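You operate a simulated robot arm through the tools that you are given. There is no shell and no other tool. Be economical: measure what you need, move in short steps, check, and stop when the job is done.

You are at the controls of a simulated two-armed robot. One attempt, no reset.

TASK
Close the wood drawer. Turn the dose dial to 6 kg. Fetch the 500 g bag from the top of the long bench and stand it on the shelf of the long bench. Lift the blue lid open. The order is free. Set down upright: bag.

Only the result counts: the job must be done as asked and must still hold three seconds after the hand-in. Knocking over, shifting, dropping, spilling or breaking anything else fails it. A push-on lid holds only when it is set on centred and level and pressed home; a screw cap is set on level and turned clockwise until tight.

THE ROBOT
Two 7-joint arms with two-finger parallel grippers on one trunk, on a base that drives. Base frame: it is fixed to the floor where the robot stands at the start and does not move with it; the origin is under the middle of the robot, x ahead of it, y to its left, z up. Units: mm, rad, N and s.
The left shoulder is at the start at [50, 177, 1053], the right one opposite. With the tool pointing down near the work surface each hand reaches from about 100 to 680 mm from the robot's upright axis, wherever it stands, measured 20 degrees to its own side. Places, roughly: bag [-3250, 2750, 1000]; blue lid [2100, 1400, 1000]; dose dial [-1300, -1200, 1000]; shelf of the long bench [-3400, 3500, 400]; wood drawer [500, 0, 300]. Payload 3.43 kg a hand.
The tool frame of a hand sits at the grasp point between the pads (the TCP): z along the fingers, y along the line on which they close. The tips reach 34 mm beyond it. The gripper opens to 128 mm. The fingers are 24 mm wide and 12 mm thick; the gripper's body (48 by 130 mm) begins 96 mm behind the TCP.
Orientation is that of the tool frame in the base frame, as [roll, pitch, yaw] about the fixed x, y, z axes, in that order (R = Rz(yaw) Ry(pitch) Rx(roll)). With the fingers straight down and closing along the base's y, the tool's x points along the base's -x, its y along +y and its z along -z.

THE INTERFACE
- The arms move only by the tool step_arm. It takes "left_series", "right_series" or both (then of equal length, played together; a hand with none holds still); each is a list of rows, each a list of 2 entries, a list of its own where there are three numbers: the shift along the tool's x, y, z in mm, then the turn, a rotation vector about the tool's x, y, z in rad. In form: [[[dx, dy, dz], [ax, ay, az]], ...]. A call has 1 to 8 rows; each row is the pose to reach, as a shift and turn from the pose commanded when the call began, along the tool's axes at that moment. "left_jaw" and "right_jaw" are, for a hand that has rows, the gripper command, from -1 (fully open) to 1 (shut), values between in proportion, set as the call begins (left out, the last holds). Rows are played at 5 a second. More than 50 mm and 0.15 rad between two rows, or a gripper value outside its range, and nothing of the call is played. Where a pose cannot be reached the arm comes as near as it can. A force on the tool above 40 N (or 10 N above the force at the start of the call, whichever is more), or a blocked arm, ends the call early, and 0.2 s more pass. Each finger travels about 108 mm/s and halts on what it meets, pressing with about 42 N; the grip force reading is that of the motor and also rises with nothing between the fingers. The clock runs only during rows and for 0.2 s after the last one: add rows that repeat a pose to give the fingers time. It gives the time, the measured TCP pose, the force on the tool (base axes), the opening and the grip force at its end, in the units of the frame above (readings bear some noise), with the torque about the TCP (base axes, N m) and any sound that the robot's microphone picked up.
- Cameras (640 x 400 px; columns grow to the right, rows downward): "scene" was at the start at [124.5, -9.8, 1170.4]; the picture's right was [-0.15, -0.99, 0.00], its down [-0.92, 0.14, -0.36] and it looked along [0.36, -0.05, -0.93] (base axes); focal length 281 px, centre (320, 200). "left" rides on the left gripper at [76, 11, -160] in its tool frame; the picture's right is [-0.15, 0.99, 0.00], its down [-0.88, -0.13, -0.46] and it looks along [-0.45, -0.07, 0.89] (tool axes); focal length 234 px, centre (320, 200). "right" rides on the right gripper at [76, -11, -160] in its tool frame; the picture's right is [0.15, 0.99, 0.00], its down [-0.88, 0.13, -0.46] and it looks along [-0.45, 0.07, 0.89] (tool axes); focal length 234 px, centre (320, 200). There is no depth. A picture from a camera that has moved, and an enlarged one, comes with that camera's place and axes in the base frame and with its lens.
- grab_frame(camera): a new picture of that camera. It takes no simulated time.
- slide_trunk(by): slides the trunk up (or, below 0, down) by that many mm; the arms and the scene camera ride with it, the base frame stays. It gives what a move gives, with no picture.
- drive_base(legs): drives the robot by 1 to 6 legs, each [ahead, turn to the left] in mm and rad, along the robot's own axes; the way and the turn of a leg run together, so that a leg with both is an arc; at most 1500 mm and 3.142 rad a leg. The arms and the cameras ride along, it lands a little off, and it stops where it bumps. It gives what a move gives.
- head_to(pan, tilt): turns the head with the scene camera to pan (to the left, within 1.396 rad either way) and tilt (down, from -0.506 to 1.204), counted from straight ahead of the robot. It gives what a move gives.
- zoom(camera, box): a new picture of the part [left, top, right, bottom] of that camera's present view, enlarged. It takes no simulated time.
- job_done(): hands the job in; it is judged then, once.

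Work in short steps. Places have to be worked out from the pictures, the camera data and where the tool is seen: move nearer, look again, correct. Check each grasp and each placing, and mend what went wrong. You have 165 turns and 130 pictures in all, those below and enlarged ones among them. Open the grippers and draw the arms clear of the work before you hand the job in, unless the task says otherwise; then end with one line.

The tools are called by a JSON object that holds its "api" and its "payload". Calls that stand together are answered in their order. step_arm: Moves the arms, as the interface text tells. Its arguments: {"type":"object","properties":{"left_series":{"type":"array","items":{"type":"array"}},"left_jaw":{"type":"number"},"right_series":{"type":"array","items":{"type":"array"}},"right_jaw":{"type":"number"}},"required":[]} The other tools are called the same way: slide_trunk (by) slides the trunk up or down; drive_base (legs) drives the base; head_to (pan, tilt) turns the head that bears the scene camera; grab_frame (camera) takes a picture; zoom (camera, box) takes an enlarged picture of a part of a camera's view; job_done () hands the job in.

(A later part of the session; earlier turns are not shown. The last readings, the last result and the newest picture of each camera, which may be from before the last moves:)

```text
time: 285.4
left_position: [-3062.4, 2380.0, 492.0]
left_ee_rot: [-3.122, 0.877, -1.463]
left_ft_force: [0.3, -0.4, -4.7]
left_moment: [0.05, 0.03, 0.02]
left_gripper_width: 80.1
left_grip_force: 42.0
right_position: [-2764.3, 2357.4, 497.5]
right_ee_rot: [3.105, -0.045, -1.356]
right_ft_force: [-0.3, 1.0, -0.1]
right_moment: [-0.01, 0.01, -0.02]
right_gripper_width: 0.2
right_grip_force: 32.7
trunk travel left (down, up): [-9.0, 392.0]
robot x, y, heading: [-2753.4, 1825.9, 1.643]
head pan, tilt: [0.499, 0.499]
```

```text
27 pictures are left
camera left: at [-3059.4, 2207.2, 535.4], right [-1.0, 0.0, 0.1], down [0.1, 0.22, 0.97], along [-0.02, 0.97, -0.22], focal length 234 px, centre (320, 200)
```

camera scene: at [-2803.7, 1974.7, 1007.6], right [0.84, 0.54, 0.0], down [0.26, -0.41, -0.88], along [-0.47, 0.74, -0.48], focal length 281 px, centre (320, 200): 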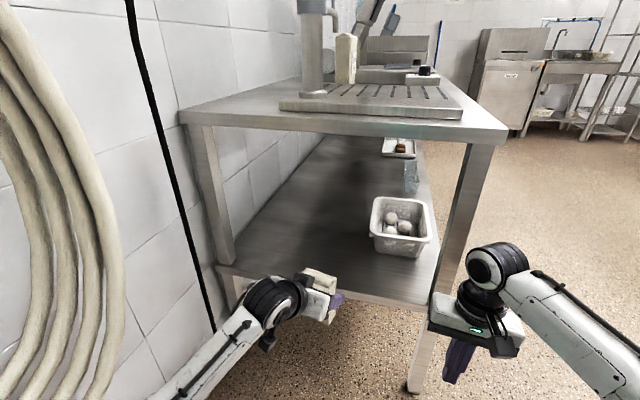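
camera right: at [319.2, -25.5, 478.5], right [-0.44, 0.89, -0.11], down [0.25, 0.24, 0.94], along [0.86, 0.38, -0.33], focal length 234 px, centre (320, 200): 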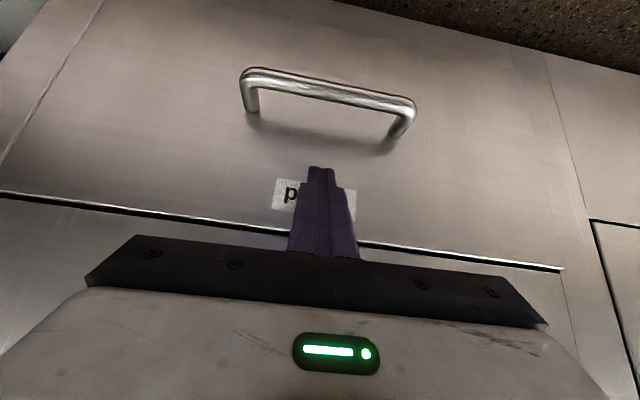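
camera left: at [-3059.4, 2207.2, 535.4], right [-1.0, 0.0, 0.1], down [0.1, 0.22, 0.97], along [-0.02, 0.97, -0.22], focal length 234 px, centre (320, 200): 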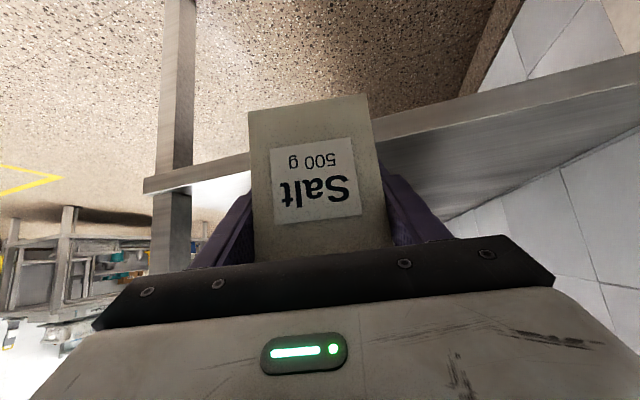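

Shelf top is about z 400, the bag's bottom now near 427. I raise it 30 mm, drive forward 200 mm so the bag goes in over the shelf.

{"api": "step_arm", "payload": {"left_series": [[[-11.5, 0, -9.7], [0, 0, 0]], [[-23, 0, -19.4], [0, 0, 0]], [[-23, 0, -19.4], [0, 0, 0]]]}}

{"api": "drive_base", "payload": {"legs": [[200, 0]]}}

{"api": "grab_frame", "payload": {"camera": "left"}}

```text
time: 286.2
left_position: [-3061.6, 2376.0, 519.8]
left_ee_rot: [-3.129, 0.869, -1.474]
left_ft_force: [0.5, -0.5, -5.1]
left_moment: [0.09, 0.0, 0.01]
left_gripper_width: 79.8
left_grip_force: 42.1
right_position: [-2761.8, 2355.7, 499.7]
right_ee_rot: [3.105, -0.038, -1.355]
right_ft_force: [0.0, 0.8, -0.1]
right_moment: [-0.01, 0.0, -0.01]
right_gripper_width: 0.0
right_grip_force: 32.5
trunk travel left (down, up): [-9.0, 392.0]
robot x, y, heading: [-2748.3, 1824.4, 1.641]
head pan, tilt: [0.499, 0.499]
```

```text
time: 287.8
left_position: [-3077.1, 2566.1, 517.8]
left_ee_rot: [-3.14, 0.862, -1.481]
left_ft_force: [0.0, 0.8, -4.6]
left_moment: [0.08, 0.02, 0.02]
left_gripper_width: 80.1
left_grip_force: 41.7
right_position: [-2773.0, 2542.1, 498.9]
right_ee_rot: [3.109, -0.052, -1.339]
right_ft_force: [1.7, -0.9, 0.2]
right_moment: [0.24, 0.2, 0.09]
right_gripper_width: 0.0
right_grip_force: 32.7
trunk travel left (down, up): [-9.0, 392.0]
robot x, y, heading: [-2761.0, 2015.8, 1.641]
head pan, tilt: [0.499, 0.499]
stopped in leg 1: the force on the tool passed its limit at 72 N (the readings are from after the stop); the commanded pose is now the measured one
```

```text
26 pictures are left
camera left: at [-3074.4, 2394.0, 563.0], right [-0.99, 0.01, 0.11], down [0.11, 0.24, 0.97], along [-0.02, 0.97, -0.24], focal length 234 px, centre (320, 200)
```

left: 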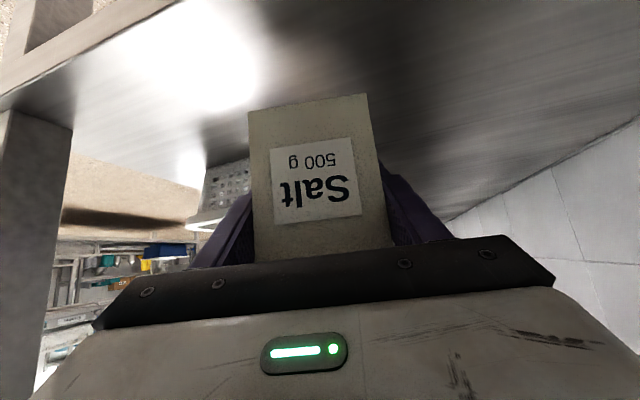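

The right hand just touched the bench leg; I back 20 mm to release it, then push the bag in 110 mm with the left arm.

{"api": "drive_base", "payload": {"legs": [[-20, 0]]}}

{"api": "step_arm", "payload": {"left_series": [[[-18, 0, 21], [0, 0, 0]], [[-36, 0, 42], [0, 0, 0]], [[-54, 0, 63], [0, 0, 0]], [[-71.6, 0, 83.5], [0, 0, 0]], [[-71.6, 0, 83.5], [0, 0, 0]]]}}

{"api": "grab_frame", "payload": {"camera": "left"}}

{"api": "grab_frame", "payload": {"camera": "scene"}}

```text
time: 288.6
left_position: [-3076.1, 2546.1, 519.7]
left_ee_rot: [-3.14, 0.867, -1.479]
left_ft_force: [-0.5, -0.1, -5.4]
left_moment: [0.1, 0.02, 0.03]
left_gripper_width: 80.0
left_grip_force: 41.9
right_position: [-2772.7, 2522.6, 499.5]
right_ee_rot: [3.11, -0.053, -1.339]
right_ft_force: [-0.3, 0.4, -0.1]
right_moment: [0.0, 0.03, -0.05]
right_gripper_width: 0.0
right_grip_force: 32.8
trunk travel left (down, up): [-9.0, 392.0]
robot x, y, heading: [-2758.5, 1998.4, 1.639]
head pan, tilt: [0.499, 0.499]
```

```text
time: 289.8
left_position: [-3084.6, 2656.9, 516.4]
left_ee_rot: [-3.14, 0.866, -1.482]
left_ft_force: [0.7, -0.2, -2.6]
left_moment: [0.15, -0.03, -0.06]
left_gripper_width: 79.9
left_grip_force: 42.2
right_position: [-2772.0, 2522.7, 498.3]
right_ee_rot: [3.108, -0.053, -1.338]
right_ft_force: [0.0, 0.2, -0.1]
right_moment: [0.02, 0.01, -0.01]
right_gripper_width: 0.2
right_grip_force: 32.1
trunk travel left (down, up): [-9.0, 392.0]
robot x, y, heading: [-2763.8, 1993.9, 1.639]
head pan, tilt: [0.499, 0.499]
```

```text
25 pictures are left
camera left: at [-3082.8, 2484.5, 562.8], right [-0.99, 0.01, 0.11], down [0.11, 0.23, 0.97], along [-0.02, 0.97, -0.23], focal length 234 px, centre (320, 200)
```

left: 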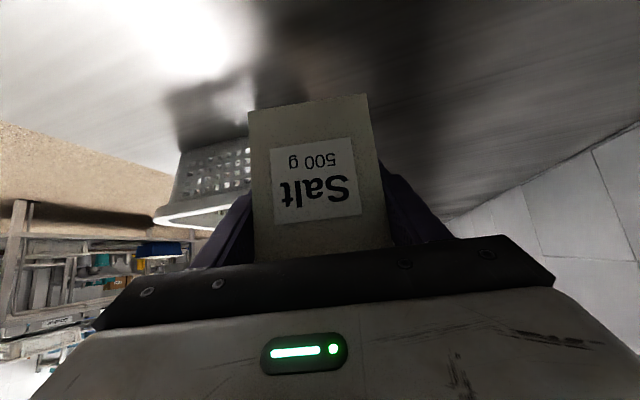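

```text
24 pictures are left
camera scene: at [-2816.1, 2141.6, 1009.0], right [0.84, 0.54, 0.0], down [0.26, -0.4, -0.88], along [-0.47, 0.74, -0.48], focal length 281 px, centre (320, 200)
```

scene: 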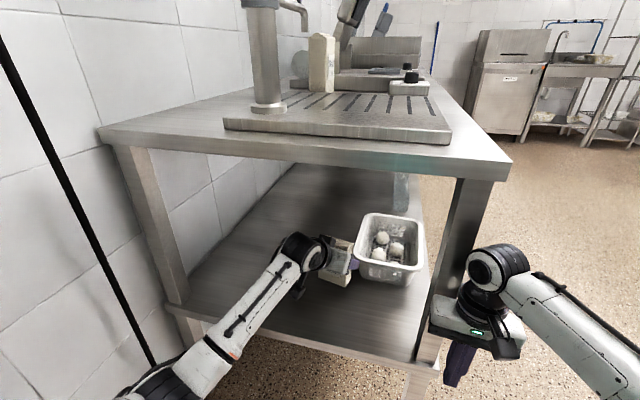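

The basket is close on the right of the bag; I shift the bag 70 mm away from it, then lower gently until it touches the shelf.

{"api": "step_arm", "payload": {"left_series": [[[0, 24, 0], [0, 0, 0]], [[0, 48, 0], [0, 0, 0]], [[0, 72, 0], [0, 0, 0]], [[15.3, 72, 13], [0, 0, 0]], [[26.7, 72, 22.7], [0, 0, 0]]]}}

{"api": "step_arm", "payload": {"left_series": [[[3.8, 0, 3.2], [0, 0, 0]], [[7.6, 0, 6.5], [0, 0, 0]], [[11.5, 0, 9.7], [0, 0, 0]], [[15.3, 0, 13], [0, 0, 0]], [[19.1, 0, 16.2], [0, 0, 0]]]}}

{"api": "grab_frame", "payload": {"camera": "left"}}

```text
time: 291.0
left_position: [-3158.2, 2649.8, 484.5]
left_ee_rot: [-3.14, 0.869, -1.479]
left_ft_force: [0.0, 0.5, -5.1]
left_moment: [0.06, -0.01, 0.0]
left_gripper_width: 79.8
left_grip_force: 42.7
right_position: [-2771.4, 2522.7, 498.4]
right_ee_rot: [3.111, -0.051, -1.338]
right_ft_force: [-0.7, 0.3, 0.3]
right_moment: [0.0, 0.01, 0.01]
right_gripper_width: 0.0
right_grip_force: 33.4
trunk travel left (down, up): [-9.0, 392.0]
robot x, y, heading: [-2764.5, 1995.9, 1.634]
head pan, tilt: [0.499, 0.499]
```

```text
time: 292.2
left_position: [-3157.9, 2654.2, 473.8]
left_ee_rot: [-3.141, 0.893, -1.481]
left_ft_force: [-1.6, -9.5, 35.2]
left_moment: [-0.86, -0.39, -0.1]
left_gripper_width: 79.8
left_grip_force: 41.9
right_position: [-2771.8, 2521.9, 501.4]
right_ee_rot: [3.107, -0.048, -1.338]
right_ft_force: [0.6, 1.0, -0.1]
right_moment: [-0.04, -0.01, -0.01]
right_gripper_width: 0.0
right_grip_force: 33.0
trunk travel left (down, up): [-9.0, 392.0]
robot x, y, heading: [-2763.4, 1998.7, 1.64]
head pan, tilt: [0.499, 0.499]
```

```text
23 pictures are left
camera left: at [-3154.3, 2479.8, 514.2], right [-0.99, 0.0, 0.11], down [0.11, 0.21, 0.97], along [-0.02, 0.98, -0.21], focal length 234 px, centre (320, 200)
```

left: 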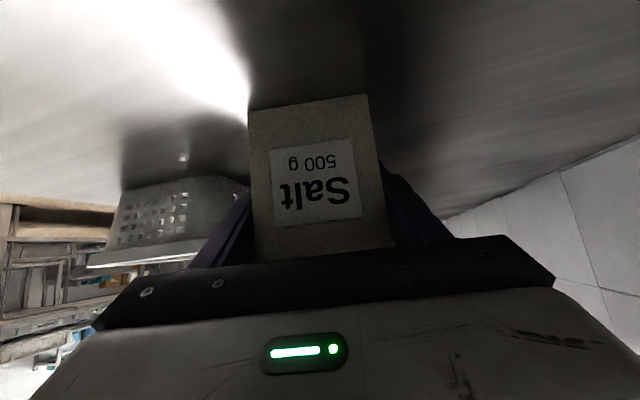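

The bag stands on the shelf with 35 N press; I relax upward about 11 mm, then open.

{"api": "step_arm", "payload": {"left_series": [[[-4, 0, -3.3], [0, 0, 0]], [[-8, 0, -6.8], [0, 0, 0]], [[-8, 0, -6.8], [0, 0, 0]]]}}

```text
time: 293.0
left_position: [-3158.2, 2651.9, 472.4]
left_ee_rot: [3.141, 0.873, -1.485]
left_ft_force: [0.4, 6.0, 12.7]
left_moment: [0.42, 0.43, -0.18]
left_gripper_width: 80.0
left_grip_force: 42.0
right_position: [-2772.0, 2522.9, 498.4]
right_ee_rot: [3.11, -0.05, -1.338]
right_ft_force: [0.2, 0.7, 0.2]
right_moment: [-0.01, 0.02, -0.02]
right_gripper_width: 0.0
right_grip_force: 33.1
trunk travel left (down, up): [-9.0, 392.0]
robot x, y, heading: [-2762.7, 1996.2, 1.637]
head pan, tilt: [0.499, 0.499]
```

Light press remaining and level. Open the gripper gently and fully.

{"api": "step_arm", "payload": {"left_series": [[[0, 0, 0], [0, 0, 0]], [[0, 0, 0], [0, 0, 0]], [[0, 0, 0], [0, 0, 0]]], "left_jaw": -0.9}}

{"api": "step_arm", "payload": {"left_series": [[[0, 0, -25], [0, 0, 0]], [[0, 0, -50], [0, 0, 0]], [[0, 0, -75], [0, 0, 0]], [[5, 0, -100], [0, 0, 0]], [[10, 0, -120], [0, 0, 0]]]}}

{"api": "grab_frame", "payload": {"camera": "left"}}

```text
time: 293.8
left_position: [-3158.8, 2650.2, 471.3]
left_ee_rot: [-3.14, 0.866, -1.48]
left_ft_force: [0.3, -0.5, -0.6]
left_moment: [-0.01, 0.0, -0.02]
left_gripper_width: 121.8
left_grip_force: 0.2
right_position: [-2771.6, 2523.8, 498.2]
right_ee_rot: [3.109, -0.051, -1.339]
right_ft_force: [0.1, -0.7, -0.8]
right_moment: [-0.01, 0.03, 0.01]
right_gripper_width: 0.0
right_grip_force: 32.9
trunk travel left (down, up): [-9.0, 392.0]
robot x, y, heading: [-2759.8, 1997.9, 1.639]
head pan, tilt: [0.499, 0.499]
```

```text
time: 295.0
left_position: [-3142.1, 2557.5, 545.4]
left_ee_rot: [-3.129, 0.873, -1.479]
left_ft_force: [-0.7, -0.2, 0.6]
left_moment: [-0.04, -0.01, 0.0]
left_gripper_width: 121.3
left_grip_force: 0.2
right_position: [-2769.5, 2524.1, 496.4]
right_ee_rot: [3.106, -0.055, -1.342]
right_ft_force: [0.5, 0.0, -0.6]
right_moment: [-0.02, -0.03, -0.03]
right_gripper_width: 0.0
right_grip_force: 32.6
trunk travel left (down, up): [-9.0, 392.0]
robot x, y, heading: [-2764.1, 1997.5, 1.632]
head pan, tilt: [0.499, 0.499]
```

```text
22 pictures are left
camera left: at [-3139.9, 2385.2, 588.8], right [-0.99, 0.01, 0.1], down [0.1, 0.22, 0.97], along [-0.01, 0.97, -0.22], focal length 234 px, centre (320, 200)
```

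left: 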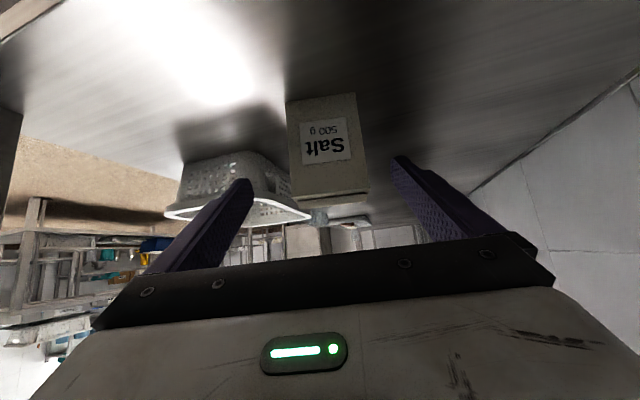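

The 500 g bag stands upright on the shelf. Now leave: back out, raise the trunk fully so the arms pass above everything, and turn right.

{"api": "drive_base", "payload": {"legs": [[-135, 0]]}}

{"api": "slide_trunk", "payload": {"by": 390}}

{"api": "drive_base", "payload": {"legs": [[0, -0.35]]}}

{"api": "step_arm", "payload": {"left_series": [[[-25, 0, -20], [0, 0, 0]], [[-50, 0, -40], [0, 0, 0]], [[-75, 0, -60], [0, 0, 0]], [[-80, 0, -90], [0, 0, 0]], [[-75, 0, -125], [0, 0, 0]]], "right_series": [[[0, 0, -40], [0, 0, 0]], [[0, 0, -80], [0, 0, 0]], [[0, 0, -120], [0, 0, 0]], [[0, 0, -160], [0, 0, 0]], [[0, 0, -180], [0, 0, 0]]], "left_jaw": 1}}

{"api": "head_to", "payload": {"pan": -0.3, "tilt": 0.6}}

{"api": "grab_frame", "payload": {"camera": "scene"}}

```text
time: 295.7
left_position: [-3140.7, 2553.9, 546.6]
left_ee_rot: [-3.113, 0.88, -1.466]
left_ft_force: [-0.1, -0.4, 0.3]
left_moment: [-0.02, -0.04, 0.03]
left_gripper_width: 121.5
left_grip_force: 0.1
right_position: [-2770.3, 2520.8, 499.9]
right_ee_rot: [3.107, -0.051, -1.341]
right_ft_force: [-0.4, -0.6, 0.0]
right_moment: [-0.02, 0.02, 0.0]
right_gripper_width: 0.0
right_grip_force: 33.0
trunk travel left (down, up): [-9.0, 392.0]
robot x, y, heading: [-2758.6, 1996.4, 1.633]
head pan, tilt: [0.499, 0.499]
stopped in leg 1: the robot was blocked; the commanded pose is now the measured one
```

```text
time: 297.7
left_position: [-3137.5, 2546.3, 722.2]
left_ee_rot: [-3.105, 0.836, -1.458]
left_ft_force: [0.2, -8.6, -4.8]
left_moment: [1.63, 0.06, 0.05]
left_gripper_width: 121.6
left_grip_force: 0.0
right_position: [-2771.5, 2519.9, 693.4]
right_ee_rot: [3.108, -0.049, -1.341]
right_ft_force: [0.2, -0.6, -0.3]
right_moment: [-0.02, 0.05, -0.02]
right_gripper_width: 0.0
right_grip_force: 33.4
trunk travel left (down, up): [-202.0, 199.0]
robot x, y, heading: [-2760.1, 1993.7, 1.635]
head pan, tilt: [0.499, 0.499]
stopped: the force on the tool passed its limit at 76 N (the readings are from after the stop); the commanded pose is now the measured one
```

```text
time: 298.4
left_position: [-3126.6, 2553.4, 715.9]
left_ee_rot: [-3.107, 0.824, -1.48]
left_ft_force: [0.5, -0.6, 0.8]
left_moment: [-0.01, -0.01, -0.01]
left_gripper_width: 121.6
left_grip_force: 0.0
right_position: [-2759.1, 2520.9, 692.2]
right_ee_rot: [3.107, -0.05, -1.364]
right_ft_force: [0.2, 0.0, 0.1]
right_moment: [-0.02, 0.01, 0.0]
right_gripper_width: 0.0
right_grip_force: 33.2
trunk travel left (down, up): [-202.0, 199.0]
robot x, y, heading: [-2755.3, 1993.0, 1.614]
head pan, tilt: [0.499, 0.499]
stopped in leg 1: the force on the tool passed its limit at 82 N (the readings are from after the stop); the commanded pose is now the measured one
```

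```text
time: 298.8
left_position: [-3124.6, 2547.4, 714.9]
left_ee_rot: [-3.104, 0.786, -1.481]
left_ft_force: [0.3, -5.9, -2.8]
left_moment: [1.05, 0.09, 0.09]
left_gripper_width: 51.2
left_grip_force: 0.0
right_position: [-2758.0, 2520.1, 708.7]
right_ee_rot: [3.109, -0.05, -1.363]
right_ft_force: [0.3, 0.5, 0.5]
right_moment: [0.01, 0.02, -0.01]
right_gripper_width: 0.0
right_grip_force: 32.7
trunk travel left (down, up): [-202.0, 199.0]
robot x, y, heading: [-2758.2, 1993.3, 1.607]
head pan, tilt: [0.499, 0.499]
stopped in row 1 (left hand): the force on the tool passed its limit at 59 N (the readings are from after the stop); the commanded pose is now the measured one
```

```text
time: 299.9
left_position: [-3123.5, 2547.0, 714.9]
left_ee_rot: [-3.104, 0.788, -1.481]
left_ft_force: [2.3, -12.7, -8.8]
left_moment: [2.58, 0.36, 0.32]
left_gripper_width: 0.3
left_grip_force: 33.5
right_position: [-2758.1, 2520.9, 711.1]
right_ee_rot: [3.109, -0.051, -1.364]
right_ft_force: [-0.1, 0.0, -0.3]
right_moment: [0.01, -0.01, 0.01]
right_gripper_width: 0.0
right_grip_force: 32.7
trunk travel left (down, up): [-202.0, 199.0]
robot x, y, heading: [-2757.0, 1993.7, 1.606]
head pan, tilt: [-0.3, 0.6]
```

```text
21 pictures are left
camera scene: at [-2740.7, 2147.0, 1193.0], right [0.97, -0.26, 0.0], down [-0.14, -0.55, -0.83], along [0.21, 0.8, -0.56], focal length 281 px, centre (320, 200)
```

scene: 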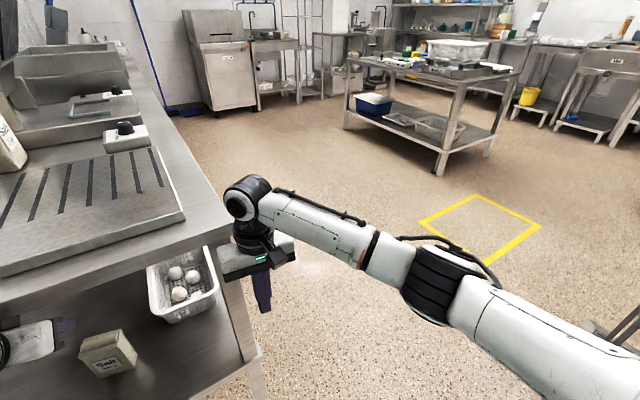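

The base's backing was blocked (hose at the elbow) and the rising hand touched the bench's underside; the bag and everything on top still stand. I lower the left hand and stretch it right/forward past the bag to pull the elbow off the hose.

{"api": "step_arm", "payload": {"left_series": [[[17, 0, 17], [0, 0, 0]], [[35, 0, 35], [0, 0, 0]], [[28, -44, 43], [0, 0, 0]], [[21, -88, 50], [0, 0, 0]], [[0, -80, 70], [0, 0, 0]], [[-20, -75, 91], [0, 0, 0]]]}}

{"api": "drive_base", "payload": {"legs": [[-150, 0]]}}

```text
time: 301.3
left_position: [-3048.5, 2621.8, 660.9]
left_ee_rot: [-3.11, 0.781, -1.489]
left_ft_force: [0.4, 0.2, 0.0]
left_moment: [0.01, 0.04, -0.01]
left_gripper_width: 0.1
left_grip_force: 33.0
right_position: [-2759.0, 2517.6, 712.6]
right_ee_rot: [3.11, -0.043, -1.363]
right_ft_force: [-0.7, -0.2, -0.1]
right_moment: [-0.02, 0.04, 0.0]
right_gripper_width: 0.0
right_grip_force: 33.2
trunk travel left (down, up): [-202.0, 199.0]
robot x, y, heading: [-2761.5, 1992.0, 1.612]
head pan, tilt: [-0.3, 0.6]
```

```text
time: 302.7
left_position: [-3047.7, 2483.9, 666.5]
left_ee_rot: [-3.104, 0.789, -1.477]
left_ft_force: [-0.1, -0.3, -0.2]
left_moment: [0.0, 0.0, -0.05]
left_gripper_width: 0.0
left_grip_force: 32.3
right_position: [-2753.7, 2373.8, 710.5]
right_ee_rot: [3.108, -0.05, -1.362]
right_ft_force: [-0.2, 0.3, 0.5]
right_moment: [0.02, 0.02, -0.02]
right_gripper_width: 0.0
right_grip_force: 32.7
trunk travel left (down, up): [-202.0, 199.0]
robot x, y, heading: [-2750.8, 1844.3, 1.614]
head pan, tilt: [-0.3, 0.6]
```

Out. A bit further back, then raise the trunk.

{"api": "drive_base", "payload": {"legs": [[-45, 0]]}}

{"api": "slide_trunk", "payload": {"by": 195}}

```text
time: 303.6
left_position: [-3045.4, 2440.2, 667.5]
left_ee_rot: [-3.106, 0.788, -1.476]
left_ft_force: [-0.2, 0.1, -0.4]
left_moment: [0.0, -0.01, 0.01]
left_gripper_width: 0.0
left_grip_force: 33.1
right_position: [-2752.6, 2329.5, 710.9]
right_ee_rot: [3.107, -0.05, -1.361]
right_ft_force: [-0.1, 0.4, -0.2]
right_moment: [0.01, 0.01, 0.0]
right_gripper_width: 0.0
right_grip_force: 33.1
trunk travel left (down, up): [-202.0, 199.0]
robot x, y, heading: [-2751.8, 1803.3, 1.614]
head pan, tilt: [-0.3, 0.6]
```

```text
time: 305.7
left_position: [-3045.8, 2441.0, 860.8]
left_ee_rot: [-3.105, 0.789, -1.477]
left_ft_force: [0.8, -0.7, 0.4]
left_moment: [0.0, -0.01, -0.01]
left_gripper_width: 0.0
left_grip_force: 33.0
right_position: [-2750.8, 2329.9, 904.5]
right_ee_rot: [3.109, -0.049, -1.363]
right_ft_force: [-1.1, 0.1, 0.0]
right_moment: [-0.03, 0.02, -0.03]
right_gripper_width: 0.0
right_grip_force: 33.0
trunk travel left (down, up): [-397.0, 4.0]
robot x, y, heading: [-2752.2, 1800.6, 1.611]
head pan, tilt: [-0.3, 0.6]
```

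Now raise both hands above bench and fryer height.

{"api": "step_arm", "payload": {"left_series": [[[-28, 0, -28], [0, 0, 0]], [[-56, 0, -56], [0, 0, 0]], [[-84, 0, -84], [0, 0, 0]], [[-112, 0, -112], [0, 0, 0]], [[-140, 0, -140], [0, 0, 0]]], "right_series": [[[0, 0, -40], [0, 0, 0]], [[0, 0, -80], [0, 0, 0]], [[0, 0, -120], [0, 0, 0]], [[0, 0, -160], [0, 0, 0]], [[0, 0, -190], [0, 0, 0]]]}}

{"api": "drive_base", "payload": {"legs": [[0, -0.33], [380, 0]]}}

{"api": "grab_frame", "payload": {"camera": "scene"}}

```text
time: 306.9
left_position: [-3052.2, 2437.6, 1062.7]
left_ee_rot: [-3.105, 0.789, -1.475]
left_ft_force: [0.1, 0.2, -0.2]
left_moment: [-0.02, 0.01, -0.02]
left_gripper_width: 0.2
left_grip_force: 32.8
right_position: [-2746.9, 2340.6, 1093.9]
right_ee_rot: [3.108, -0.05, -1.362]
right_ft_force: [0.6, 0.0, -0.4]
right_moment: [0.02, -0.01, -0.02]
right_gripper_width: 0.0
right_grip_force: 33.3
trunk travel left (down, up): [-397.0, 4.0]
robot x, y, heading: [-2751.9, 1799.0, 1.614]
head pan, tilt: [-0.3, 0.6]
```

```text
time: 310.4
left_position: [-2726.7, 2869.0, 1061.1]
left_ee_rot: [-3.105, 0.788, -1.799]
left_ft_force: [0.4, 0.4, 0.2]
left_moment: [-0.02, -0.02, -0.01]
left_gripper_width: 0.2
left_grip_force: 33.1
right_position: [-2472.5, 2679.5, 1092.5]
right_ee_rot: [3.109, -0.05, -1.684]
right_ft_force: [-0.7, 0.0, 0.4]
right_moment: [-0.03, 0.0, -0.01]
right_gripper_width: 0.0
right_grip_force: 33.0
trunk travel left (down, up): [-397.0, 4.0]
robot x, y, heading: [-2650.5, 2170.3, 1.291]
head pan, tilt: [-0.3, 0.6]
```

```text
20 pictures are left
camera scene: at [-2578.2, 2310.1, 1387.8], right [0.84, -0.55, 0.0], down [-0.31, -0.47, -0.82], along [0.45, 0.69, -0.57], focal length 281 px, centre (320, 200)
```

scene: 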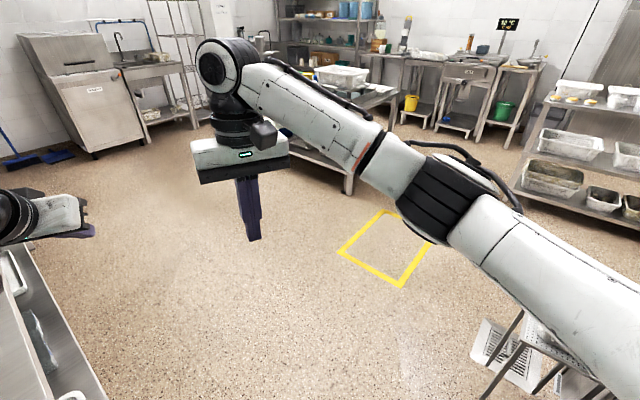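

Clear. Turn right and drive out into the open area.

{"api": "drive_base", "payload": {"legs": [[0, -0.5], [750, 0]]}}

{"api": "head_to", "payload": {"pan": -0.45, "tilt": 0.4}}

{"api": "grab_frame", "payload": {"camera": "scene"}}

```text
time: 315.9
left_position: [-1850.1, 3364.2, 1061.3]
left_ee_rot: [-3.106, 0.788, -2.298]
left_ft_force: [0.9, -0.2, -0.7]
left_moment: [0.0, 0.01, 0.0]
left_gripper_width: 0.0
left_grip_force: 33.1
right_position: [-1716.5, 3075.0, 1093.1]
right_ee_rot: [3.108, -0.049, -2.184]
right_ft_force: [0.0, 0.9, -0.1]
right_moment: [-0.01, -0.03, 0.02]
right_gripper_width: 0.0
right_grip_force: 33.3
trunk travel left (down, up): [-397.0, 4.0]
robot x, y, heading: [-2111.0, 2710.0, 0.792]
head pan, tilt: [-0.3, 0.6]
```

```text
time: 316.6
left_position: [-1851.6, 3363.7, 1061.4]
left_ee_rot: [-3.104, 0.788, -2.3]
left_ft_force: [0.5, 1.3, 0.4]
left_moment: [-0.02, 0.0, -0.01]
left_gripper_width: 0.0
left_grip_force: 33.4
right_position: [-1716.9, 3075.1, 1093.1]
right_ee_rot: [3.108, -0.051, -2.183]
right_ft_force: [0.0, 0.1, 0.0]
right_moment: [-0.01, -0.01, -0.03]
right_gripper_width: 0.1
right_grip_force: 32.8
trunk travel left (down, up): [-397.0, 4.0]
robot x, y, heading: [-2111.5, 2709.1, 0.792]
head pan, tilt: [-0.45, 0.4]
```

```text
19 pictures are left
camera scene: at [-1976.9, 2790.8, 1406.1], right [0.34, -0.94, 0.0], down [-0.37, -0.13, -0.92], along [0.87, 0.31, -0.39], focal length 281 px, centre (320, 200)
```

scene: 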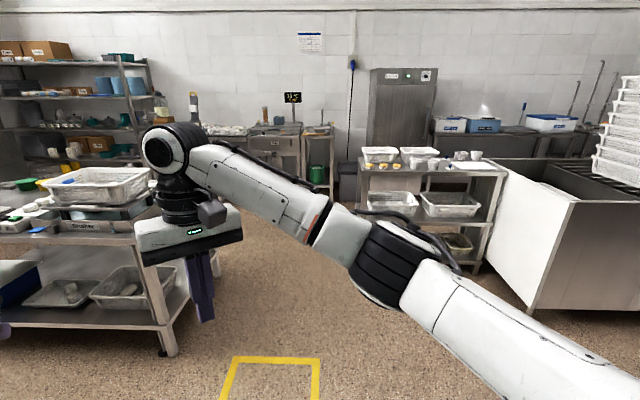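

The target cooler is on the far wall table. I drive east across the open floor, between the island cart and the rack, stopping before the far aisle.

{"api": "drive_base", "payload": {"legs": [[0, -0.39], [1250, 0], [1150, 0]]}}

{"api": "head_to", "payload": {"pan": -0.7, "tilt": 0.5}}

{"api": "grab_frame", "payload": {"camera": "scene"}}

```text
time: 329.5
left_position: [561.9, 4169.7, 1061.9]
left_ee_rot: [-3.104, 0.788, -2.679]
left_ft_force: [0.6, 1.1, 0.5]
left_moment: [-0.01, -0.01, -0.02]
left_gripper_width: 0.1
left_grip_force: 33.3
right_position: [580.4, 3851.8, 1093.6]
right_ee_rot: [3.108, -0.051, -2.562]
right_ft_force: [0.2, 0.5, 1.2]
right_moment: [0.02, -0.01, 0.01]
right_gripper_width: 0.1
right_grip_force: 32.8
trunk travel left (down, up): [-397.0, 4.0]
robot x, y, heading: [77.2, 3660.7, 0.412]
head pan, tilt: [-0.45, 0.4]
```

```text
time: 330.3
left_position: [562.0, 4170.3, 1060.9]
left_ee_rot: [-3.104, 0.789, -2.678]
left_ft_force: [-0.6, -0.9, -0.2]
left_moment: [-0.01, 0.0, 0.0]
left_gripper_width: 0.0
left_grip_force: 32.9
right_position: [579.9, 3852.8, 1093.7]
right_ee_rot: [3.109, -0.05, -2.563]
right_ft_force: [0.6, 0.4, 0.2]
right_moment: [0.0, -0.02, 0.01]
right_gripper_width: 0.0
right_grip_force: 33.0
trunk travel left (down, up): [-397.0, 4.0]
robot x, y, heading: [77.2, 3659.6, 0.416]
head pan, tilt: [-0.7, 0.499]
```

```text
18 pictures are left
camera scene: at [227.8, 3661.3, 1397.0], right [-0.28, -0.96, 0.0], down [-0.46, 0.14, -0.88], along [0.84, -0.25, -0.48], focal length 281 px, centre (320, 200)
```

scene: 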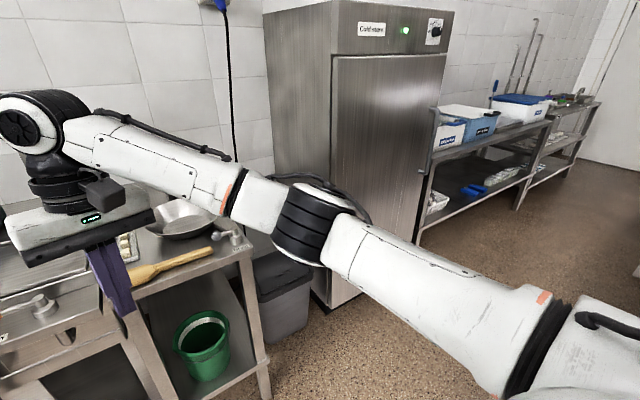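

I pull the left hand back some, go round the fridge corner and turn to face down the far aisle.

{"api": "step_arm", "payload": {"left_series": [[[30, 0, -30], [0, 0, 0]], [[60, 0, -60], [0, 0, 0]], [[90, 0, -90], [0, 0, 0]], [[115, 0, -115], [0, 0, 0]]]}}

{"api": "drive_base", "payload": {"legs": [[0, -0.46], [584, 0], [0, -1.2]]}}

{"api": "head_to", "payload": {"pan": 0.2, "tilt": 0.5}}

{"api": "grab_frame", "payload": {"camera": "scene"}}

```text
time: 331.3
left_position: [413.8, 4101.2, 1060.2]
left_ee_rot: [-3.104, 0.789, -2.681]
left_ft_force: [-0.2, 0.3, -0.3]
left_moment: [0.0, 0.04, 0.03]
left_gripper_width: 0.0
left_grip_force: 33.1
right_position: [578.4, 3851.8, 1094.3]
right_ee_rot: [3.107, -0.051, -2.563]
right_ft_force: [-0.4, -0.9, -0.3]
right_moment: [0.02, -0.03, 0.0]
right_gripper_width: 0.0
right_grip_force: 32.5
trunk travel left (down, up): [-397.0, 4.0]
robot x, y, heading: [82.8, 3663.4, 0.415]
head pan, tilt: [-0.7, 0.499]
```

```text
time: 336.1
left_position: [1162.2, 3872.4, 1061.1]
left_ee_rot: [-3.104, 0.789, 3.139]
left_ft_force: [-0.4, -1.1, -0.6]
left_moment: [0.0, 0.0, 0.02]
left_gripper_width: 0.2
left_grip_force: 33.3
right_position: [1197.0, 3574.9, 1093.1]
right_ee_rot: [3.109, -0.05, -3.025]
right_ft_force: [-0.2, -0.3, -1.0]
right_moment: [0.04, 0.01, -0.03]
right_gripper_width: 0.2
right_grip_force: 33.4
trunk travel left (down, up): [-397.0, 4.0]
robot x, y, heading: [665.3, 3627.6, -0.055]
head pan, tilt: [-0.7, 0.499]
stopped in leg 2: the robot was blocked; the commanded pose is now the measured one
```

```text
time: 337.3
left_position: [1161.2, 3871.1, 1060.5]
left_ee_rot: [-3.102, 0.79, 3.138]
left_ft_force: [-0.8, -1.5, -1.5]
left_moment: [0.02, 0.02, -0.03]
left_gripper_width: 0.2
left_grip_force: 32.7
right_position: [1198.0, 3574.8, 1093.0]
right_ee_rot: [3.109, -0.051, -3.026]
right_ft_force: [0.2, 0.2, 1.0]
right_moment: [-0.02, 0.01, 0.0]
right_gripper_width: 0.1
right_grip_force: 32.8
trunk travel left (down, up): [-397.0, 4.0]
robot x, y, heading: [663.1, 3631.9, -0.05]
head pan, tilt: [0.201, 0.499]
```

```text
17 pictures are left
camera scene: at [821.6, 3637.0, 1397.0], right [0.15, -0.99, 0.0], down [-0.47, -0.07, -0.88], along [0.87, 0.13, -0.48], focal length 281 px, centre (320, 200)
```

scene: 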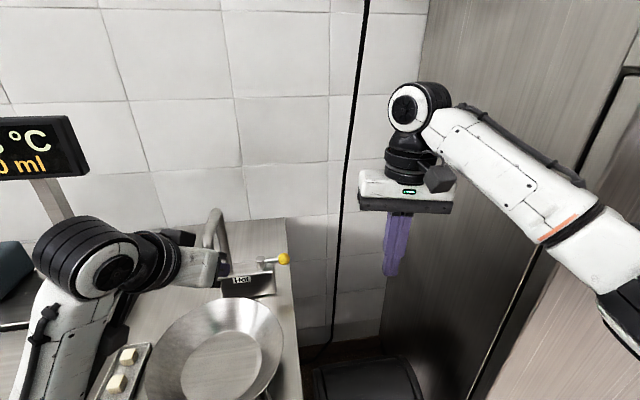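

The hands are near the sink table and fridge. I back off 300 mm, turn right, and look at the aisle.

{"api": "drive_base", "payload": {"legs": [[-250, 0], [0, -0.9]]}}

{"api": "head_to", "payload": {"pan": -0.1, "tilt": 0.7}}

{"api": "grab_frame", "payload": {"camera": "scene"}}

```text
time: 341.4
left_position: [908.8, 3398.3, 1060.8]
left_ee_rot: [-3.103, 0.788, 2.23]
left_ft_force: [-0.2, 0.0, 0.0]
left_moment: [-0.01, -0.01, 0.0]
left_gripper_width: 0.3
left_grip_force: 32.8
right_position: [695.2, 3186.9, 1093.1]
right_ee_rot: [3.108, -0.05, 2.346]
right_ft_force: [-0.6, -0.3, 0.5]
right_moment: [0.05, -0.01, -0.02]
right_gripper_width: 0.0
right_grip_force: 33.2
trunk travel left (down, up): [-397.0, 4.0]
robot x, y, heading: [413.0, 3639.8, -0.964]
head pan, tilt: [0.201, 0.499]
```

```text
time: 342.2
left_position: [908.1, 3398.1, 1060.2]
left_ee_rot: [-3.103, 0.789, 2.228]
left_ft_force: [0.0, -0.5, -0.3]
left_moment: [0.01, 0.02, -0.01]
left_gripper_width: 0.0
left_grip_force: 33.0
right_position: [695.7, 3187.3, 1093.2]
right_ee_rot: [3.108, -0.05, 2.345]
right_ft_force: [0.8, -0.1, -0.1]
right_moment: [-0.02, 0.0, 0.0]
right_gripper_width: 0.0
right_grip_force: 33.1
trunk travel left (down, up): [-397.0, 4.0]
robot x, y, heading: [408.1, 3644.1, -0.963]
head pan, tilt: [-0.099, 0.7]
```

```text
16 pictures are left
camera scene: at [491.3, 3509.4, 1379.3], right [-0.87, -0.49, 0.0], down [-0.31, 0.56, -0.77], along [0.37, -0.67, -0.64], focal length 281 px, centre (320, 200)
```

scene: 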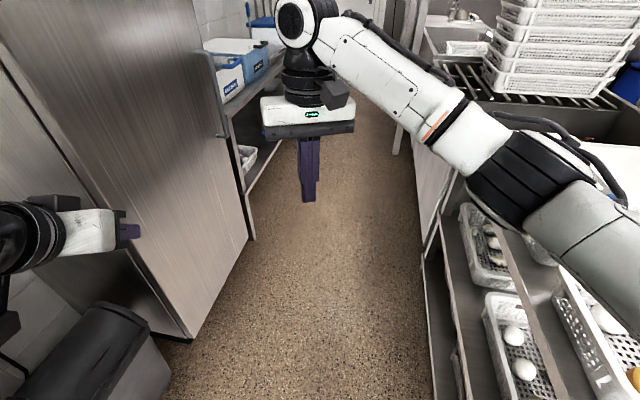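

The aisle runs between u 1150 and 2277; I'm lined up. Drive in, straighten, and go down to the coolers.

{"api": "drive_base", "payload": {"legs": [[610, 0], [0, -0.28], [1400, 0]]}}

{"api": "head_to", "payload": {"pan": 0.75, "tilt": 0.6}}

{"api": "grab_frame", "payload": {"camera": "scene"}}

```text
time: 353.1
left_position: [1633.9, 1466.7, 1061.1]
left_ee_rot: [-3.104, 0.789, 1.964]
left_ft_force: [-1.4, -0.4, -0.9]
left_moment: [0.0, -0.01, 0.01]
left_gripper_width: 0.1
left_grip_force: 32.9
right_position: [1373.4, 1319.4, 1094.0]
right_ee_rot: [3.11, -0.051, 2.081]
right_ft_force: [-0.8, 0.0, -1.6]
right_moment: [0.03, 0.0, 0.04]
right_gripper_width: 0.0
right_grip_force: 33.0
trunk travel left (down, up): [-397.0, 4.0]
robot x, y, heading: [1215.9, 1837.7, -1.227]
head pan, tilt: [-0.099, 0.7]
```

```text
time: 354.3
left_position: [1634.4, 1465.4, 1059.0]
left_ee_rot: [-3.103, 0.789, 1.964]
left_ft_force: [0.9, 0.4, 0.0]
left_moment: [0.02, -0.02, 0.02]
left_gripper_width: 0.0
left_grip_force: 32.9
right_position: [1374.0, 1319.3, 1093.2]
right_ee_rot: [3.11, -0.05, 2.081]
right_ft_force: [-0.3, -0.1, -0.1]
right_moment: [-0.02, 0.03, 0.02]
right_gripper_width: 0.1
right_grip_force: 32.8
trunk travel left (down, up): [-397.0, 4.0]
robot x, y, heading: [1218.1, 1833.8, -1.23]
head pan, tilt: [0.75, 0.6]
```

```text
15 pictures are left
camera scene: at [1318.8, 1725.2, 1387.9], right [-0.46, -0.89, 0.0], down [-0.5, 0.26, -0.83], along [0.73, -0.38, -0.56], focal length 281 px, centre (320, 200)
```

scene: 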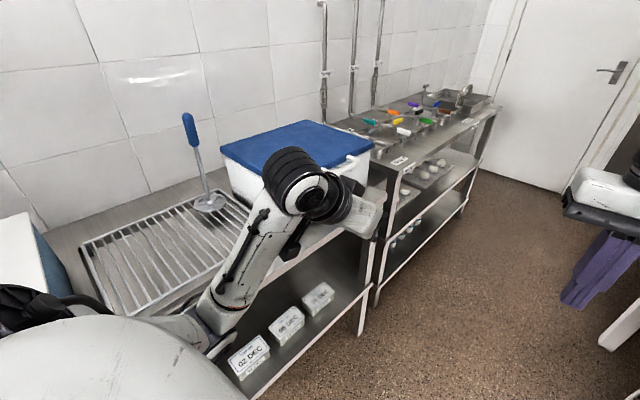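

The blue-lidded cooler: lid about 360×410 mm, centre near room (2467,640), front edge facing the aisle. I drive on and turn to face it for the right arm.

{"api": "drive_base", "payload": {"legs": [[500, 0], [0, 1.54]]}}

{"api": "head_to", "payload": {"pan": -0.2, "tilt": 0.65}}

{"api": "grab_frame", "payload": {"camera": "scene"}}

```text
time: 359.1
left_position: [1933.5, 1292.4, 1063.8]
left_ee_rot: [-3.082, 0.804, 2.562]
left_ft_force: [-2.9, 0.3, 1.9]
left_moment: [0.0, 0.05, 0.01]
left_gripper_width: 0.0
left_grip_force: 33.0
right_position: [1816.2, 1031.6, 1093.4]
right_ee_rot: [3.108, -0.051, 2.704]
right_ft_force: [0.3, 0.8, -0.3]
right_moment: [0.01, -0.01, 0.02]
right_gripper_width: 0.0
right_grip_force: 33.1
trunk travel left (down, up): [-397.0, 4.0]
robot x, y, heading: [1386.7, 1360.4, -0.601]
head pan, tilt: [0.75, 0.6]
stopped in leg 2: the force on the tool passed its limit at 47 N (the readings are from after the stop); the commanded pose is now the measured one
```

```text
time: 360.3
left_position: [1934.8, 1292.1, 1063.8]
left_ee_rot: [-3.081, 0.803, 2.563]
left_ft_force: [-4.4, -1.5, 2.9]
left_moment: [-0.05, 0.06, -0.04]
left_gripper_width: 0.0
left_grip_force: 32.9
right_position: [1816.2, 1032.5, 1093.3]
right_ee_rot: [3.108, -0.05, 2.704]
right_ft_force: [-0.1, -0.5, 0.0]
right_moment: [0.0, -0.03, 0.03]
right_gripper_width: 0.0
right_grip_force: 33.3
trunk travel left (down, up): [-397.0, 4.0]
robot x, y, heading: [1386.9, 1360.2, -0.602]
head pan, tilt: [-0.201, 0.649]
```

```text
14 pictures are left
camera scene: at [1505.5, 1254.6, 1383.7], right [-0.72, -0.69, 0.0], down [-0.42, 0.44, -0.8], along [0.55, -0.57, -0.6], focal length 281 px, centre (320, 200)
```

scene: 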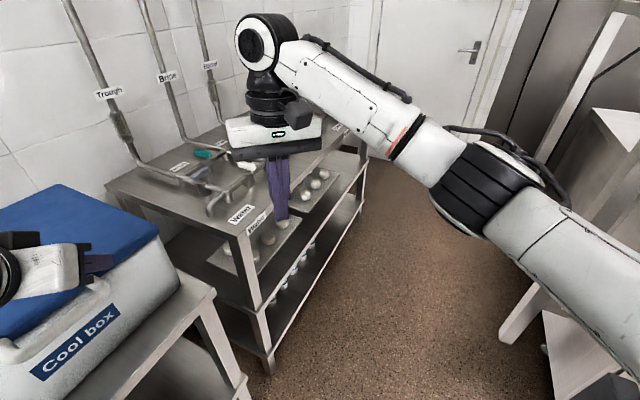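

The left hand brushed the cooler. I turn back a touch and lift the left hand, then look closely.

{"api": "drive_base", "payload": {"legs": [[0, -0.15]]}}

{"api": "step_arm", "payload": {"left_series": [[[-28, 0, -28], [0, 0, 0]], [[-56, 0, -56], [0, 0, 0]], [[-84, 0, -84], [0, 0, 0]], [[-112, 0, -112], [0, 0, 0]]]}}

{"api": "head_to", "payload": {"pan": 0.5, "tilt": 0.75}}

{"api": "grab_frame", "payload": {"camera": "scene"}}

```text
time: 361.3
left_position: [1919.2, 1211.7, 1063.9]
left_ee_rot: [-3.083, 0.802, 2.412]
left_ft_force: [-0.1, -0.3, -0.9]
left_moment: [0.01, -0.02, 0.01]
left_gripper_width: 0.0
left_grip_force: 33.1
right_position: [1761.9, 972.1, 1092.9]
right_ee_rot: [3.11, -0.05, 2.554]
right_ft_force: [0.1, 0.4, 0.6]
right_moment: [0.01, -0.01, -0.02]
right_gripper_width: 0.2
right_grip_force: 32.7
trunk travel left (down, up): [-397.0, 4.0]
robot x, y, heading: [1388.1, 1358.0, -0.753]
head pan, tilt: [-0.201, 0.649]
```

```text
time: 362.3
left_position: [1903.6, 1206.1, 1232.2]
left_ee_rot: [-3.11, 0.808, 2.39]
left_ft_force: [0.1, 0.2, -0.1]
left_moment: [0.01, -0.05, -0.03]
left_gripper_width: 0.0
left_grip_force: 32.8
right_position: [1749.3, 960.8, 1095.6]
right_ee_rot: [3.088, -0.043, 2.557]
right_ft_force: [-0.5, -0.9, -0.6]
right_moment: [0.04, -0.01, -0.03]
right_gripper_width: 0.0
right_grip_force: 32.8
trunk travel left (down, up): [-397.0, 4.0]
robot x, y, heading: [1387.2, 1357.8, -0.753]
head pan, tilt: [-0.201, 0.649]
```

```text
time: 363.4
left_position: [1901.9, 1205.7, 1229.4]
left_ee_rot: [-3.11, 0.81, 2.393]
left_ft_force: [-0.1, 0.0, 0.4]
left_moment: [-0.02, 0.02, -0.04]
left_gripper_width: 0.0
left_grip_force: 33.0
right_position: [1747.7, 962.2, 1095.0]
right_ee_rot: [3.089, -0.042, 2.556]
right_ft_force: [-0.4, 0.7, 0.2]
right_moment: [0.01, -0.01, -0.03]
right_gripper_width: 0.4
right_grip_force: 33.1
trunk travel left (down, up): [-397.0, 4.0]
robot x, y, heading: [1388.3, 1360.6, -0.757]
head pan, tilt: [0.499, 0.75]
```

```text
13 pictures are left
camera scene: at [1500.0, 1275.2, 1376.5], right [-0.25, -0.97, -0.02], down [-0.65, 0.18, -0.74], along [0.72, -0.18, -0.67], focal length 281 px, centre (320, 200)
```

scene: 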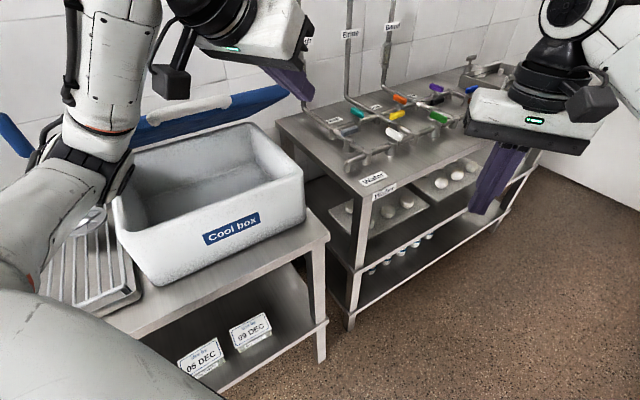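

Surprisingly, the rising left hand lifted the lid: it is standing open. I zoom to see whether it leans by itself or on the hand.

{"api": "zoom", "payload": {"camera": "scene", "box": [60, 20, 340, 195]}}

{"api": "grab_frame", "payload": {"camera": "left"}}

```text
2.29 times, centred on (200, 108) of scene
camera zoom: at [1500.0, 1275.2, 1376.5], right [-0.25, -0.97, -0.02], down [-0.65, 0.18, -0.74], along [0.72, -0.18, -0.67], focal length 643 px, centre (594, 411)
```

zoom: 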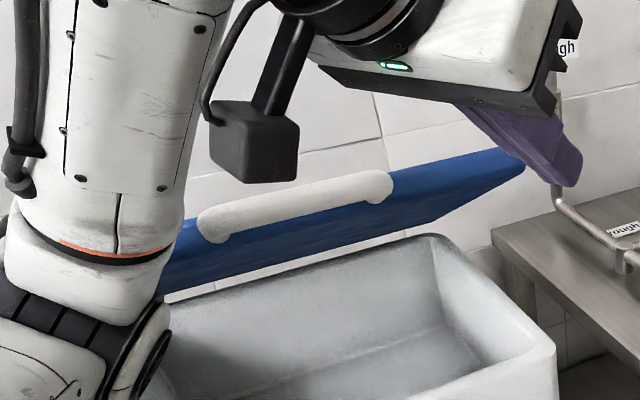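

```text
11 pictures are left
camera left: at [1790.7, 1330.4, 1285.1], right [0.76, 0.64, 0.09], down [0.12, -0.27, 0.95], along [0.63, -0.72, -0.29], focal length 234 px, centre (320, 200)
```

left: 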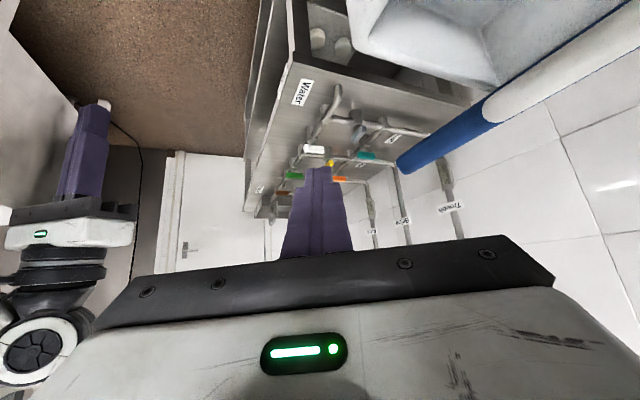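

The lid seems to have been raised only about 30–35° and stays there. I'll push it fully open with the right hand from underneath: back off and turn to face the lid first.

{"api": "drive_base", "payload": {"legs": [[-170, 0], [0, 0.53]]}}

{"api": "head_to", "payload": {"pan": 0.0, "tilt": 0.5}}

{"api": "grab_frame", "payload": {"camera": "scene"}}

```text
time: 366.3
left_position: [1801.7, 1614.7, 1222.9]
left_ee_rot: [-3.084, 0.802, 2.94]
left_ft_force: [-0.1, -0.6, 0.0]
left_moment: [-0.01, -0.01, -0.03]
left_gripper_width: 0.0
left_grip_force: 33.3
right_position: [1788.2, 1320.5, 1093.5]
right_ee_rot: [3.11, -0.05, 3.078]
right_ft_force: [-0.6, 0.4, -0.2]
right_moment: [-0.02, -0.01, 0.0]
right_gripper_width: 0.0
right_grip_force: 33.0
trunk travel left (down, up): [-397.0, 4.0]
robot x, y, heading: [1272.4, 1472.3, -0.232]
head pan, tilt: [0.499, 0.75]
```

```text
time: 367.2
left_position: [1802.1, 1614.2, 1221.6]
left_ee_rot: [-3.082, 0.802, 2.94]
left_ft_force: [-0.3, 0.6, -0.5]
left_moment: [0.03, 0.01, 0.02]
left_gripper_width: 0.0
left_grip_force: 33.4
right_position: [1789.3, 1320.4, 1092.9]
right_ee_rot: [3.108, -0.05, 3.079]
right_ft_force: [0.1, -1.0, 0.4]
right_moment: [-0.01, -0.02, 0.01]
right_gripper_width: 0.0
right_grip_force: 32.8
trunk travel left (down, up): [-397.0, 4.0]
robot x, y, heading: [1271.1, 1470.4, -0.233]
head pan, tilt: [0.0, 0.499]
```

```text
10 pictures are left
camera scene: at [1427.6, 1431.2, 1397.0], right [-0.23, -0.97, 0.0], down [-0.47, 0.11, -0.88], along [0.85, -0.2, -0.48], focal length 281 px, centre (320, 200)
```

scene: 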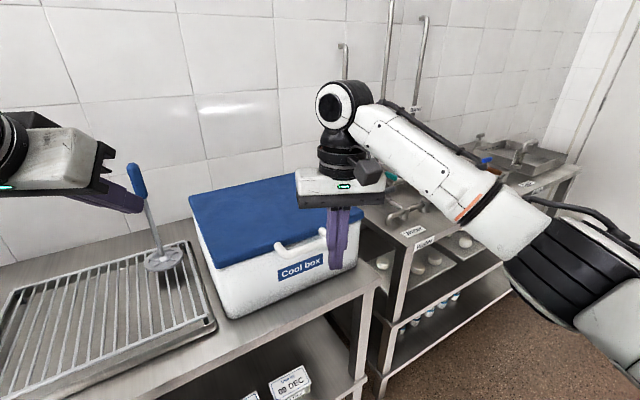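

The lid had been resting on the arm and fell shut again; all is as before. The lid spans room u 2225–2533, v 556–875, handle on its front edge near v 710, z≈1030. I turn a bit left and pitch the shut right hand 55° in front of the handle.

{"api": "drive_base", "payload": {"legs": [[0, 0.35]]}}

{"api": "step_arm", "payload": {"right_series": [[[7, -23, 0], [0, -0.14, 0]], [[14, -46, 0], [0, -0.28, 0]], [[20, -69, 0], [0, -0.42, 0]], [[26, -92, 5], [0, -0.56, 0]], [[32, -115, 12], [0, -0.7, 0]], [[38, -138, 22], [0, -0.83, 0]], [[44, -160, 33], [0, -0.95, 0]]]}}

{"api": "grab_frame", "payload": {"camera": "right"}}

```text
time: 368.7
left_position: [1720.4, 1785.3, 1222.7]
left_ee_rot: [-3.082, 0.803, -2.996]
left_ft_force: [-0.4, 0.6, 0.2]
left_moment: [-0.03, -0.04, -0.02]
left_gripper_width: 0.2
left_grip_force: 33.1
right_position: [1807.8, 1506.0, 1093.8]
right_ee_rot: [3.11, -0.051, -2.858]
right_ft_force: [0.8, 0.2, -1.1]
right_moment: [-0.02, 0.0, 0.02]
right_gripper_width: 0.5
right_grip_force: 33.0
trunk travel left (down, up): [-397.0, 4.0]
robot x, y, heading: [1272.4, 1467.0, 0.118]
head pan, tilt: [0.0, 0.499]
```

```text
time: 370.3
left_position: [1720.8, 1784.6, 1222.5]
left_ee_rot: [-3.083, 0.802, -2.999]
left_ft_force: [-0.5, 0.0, 0.0]
left_moment: [-0.01, 0.01, 0.01]
left_gripper_width: 0.0
left_grip_force: 32.8
right_position: [1808.5, 1340.3, 1058.0]
right_ee_rot: [3.088, 0.905, -2.9]
right_ft_force: [0.1, -0.3, 0.2]
right_moment: [0.0, 0.02, 0.01]
right_gripper_width: 0.0
right_grip_force: 33.0
trunk travel left (down, up): [-397.0, 4.0]
robot x, y, heading: [1272.5, 1470.5, 0.122]
head pan, tilt: [0.0, 0.499]
```

```text
9 pictures are left
camera right: at [1647.2, 1279.5, 1097.4], right [-0.36, 0.93, -0.08], down [0.15, 0.15, 0.98], along [0.92, 0.34, -0.19], focal length 234 px, centre (320, 200)
```

right: 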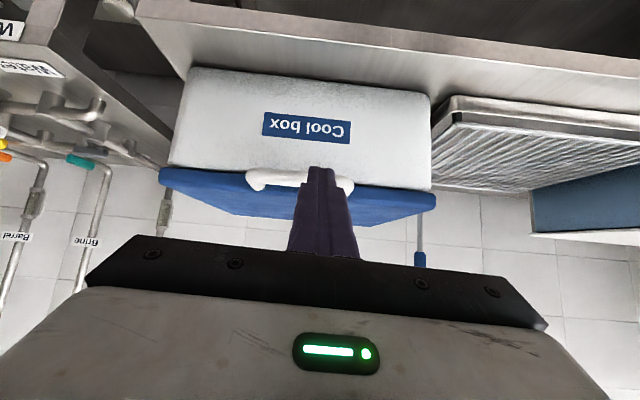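

Handle centre about v 694, z 1028. I lower the fingers below it, move in under it, then lift 60 mm.

{"api": "step_arm", "payload": {"right_series": [[[27, -9, 22], [0, 0, 0]], [[55, -18, 43], [0, 0, 0]], [[35, -18, 69], [0, 0, 0]], [[15, -18, 94], [0, 0, 0]], [[3, -18, 84], [0, 0, 0]], [[-9, -18, 75.5], [0, 0, 0]], [[-21, -18, 66], [0, 0, 0]], [[-32, -18, 57], [0, 0, 0]]]}}

{"api": "zoom", "payload": {"camera": "scene", "box": [120, 60, 440, 260]}}

```text
time: 372.1
left_position: [1720.3, 1786.3, 1222.4]
left_ee_rot: [-3.082, 0.801, -2.999]
left_ft_force: [0.2, -0.5, 0.3]
left_moment: [0.0, 0.03, -0.02]
left_gripper_width: 0.0
left_grip_force: 32.2
right_position: [1876.2, 1340.2, 1047.3]
right_ee_rot: [3.091, 0.899, -2.899]
right_ft_force: [-1.4, 0.2, -1.4]
right_moment: [0.01, 0.03, 0.01]
right_gripper_width: 0.0
right_grip_force: 33.1
trunk travel left (down, up): [-397.0, 4.0]
robot x, y, heading: [1272.5, 1466.5, 0.115]
head pan, tilt: [0.0, 0.499]
```

```text
2.00 times, centred on (280, 160) of scene
camera zoom: at [1430.9, 1486.5, 1397.0], right [0.12, -0.99, 0.0], down [-0.48, -0.06, -0.88], along [0.87, 0.1, -0.48], focal length 563 px, centre (400, 280)
```

zoom: 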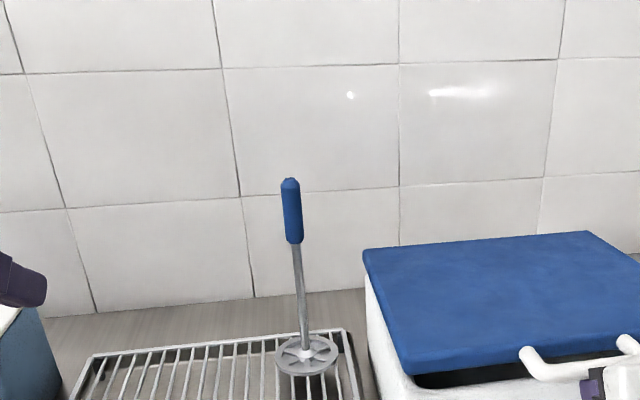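

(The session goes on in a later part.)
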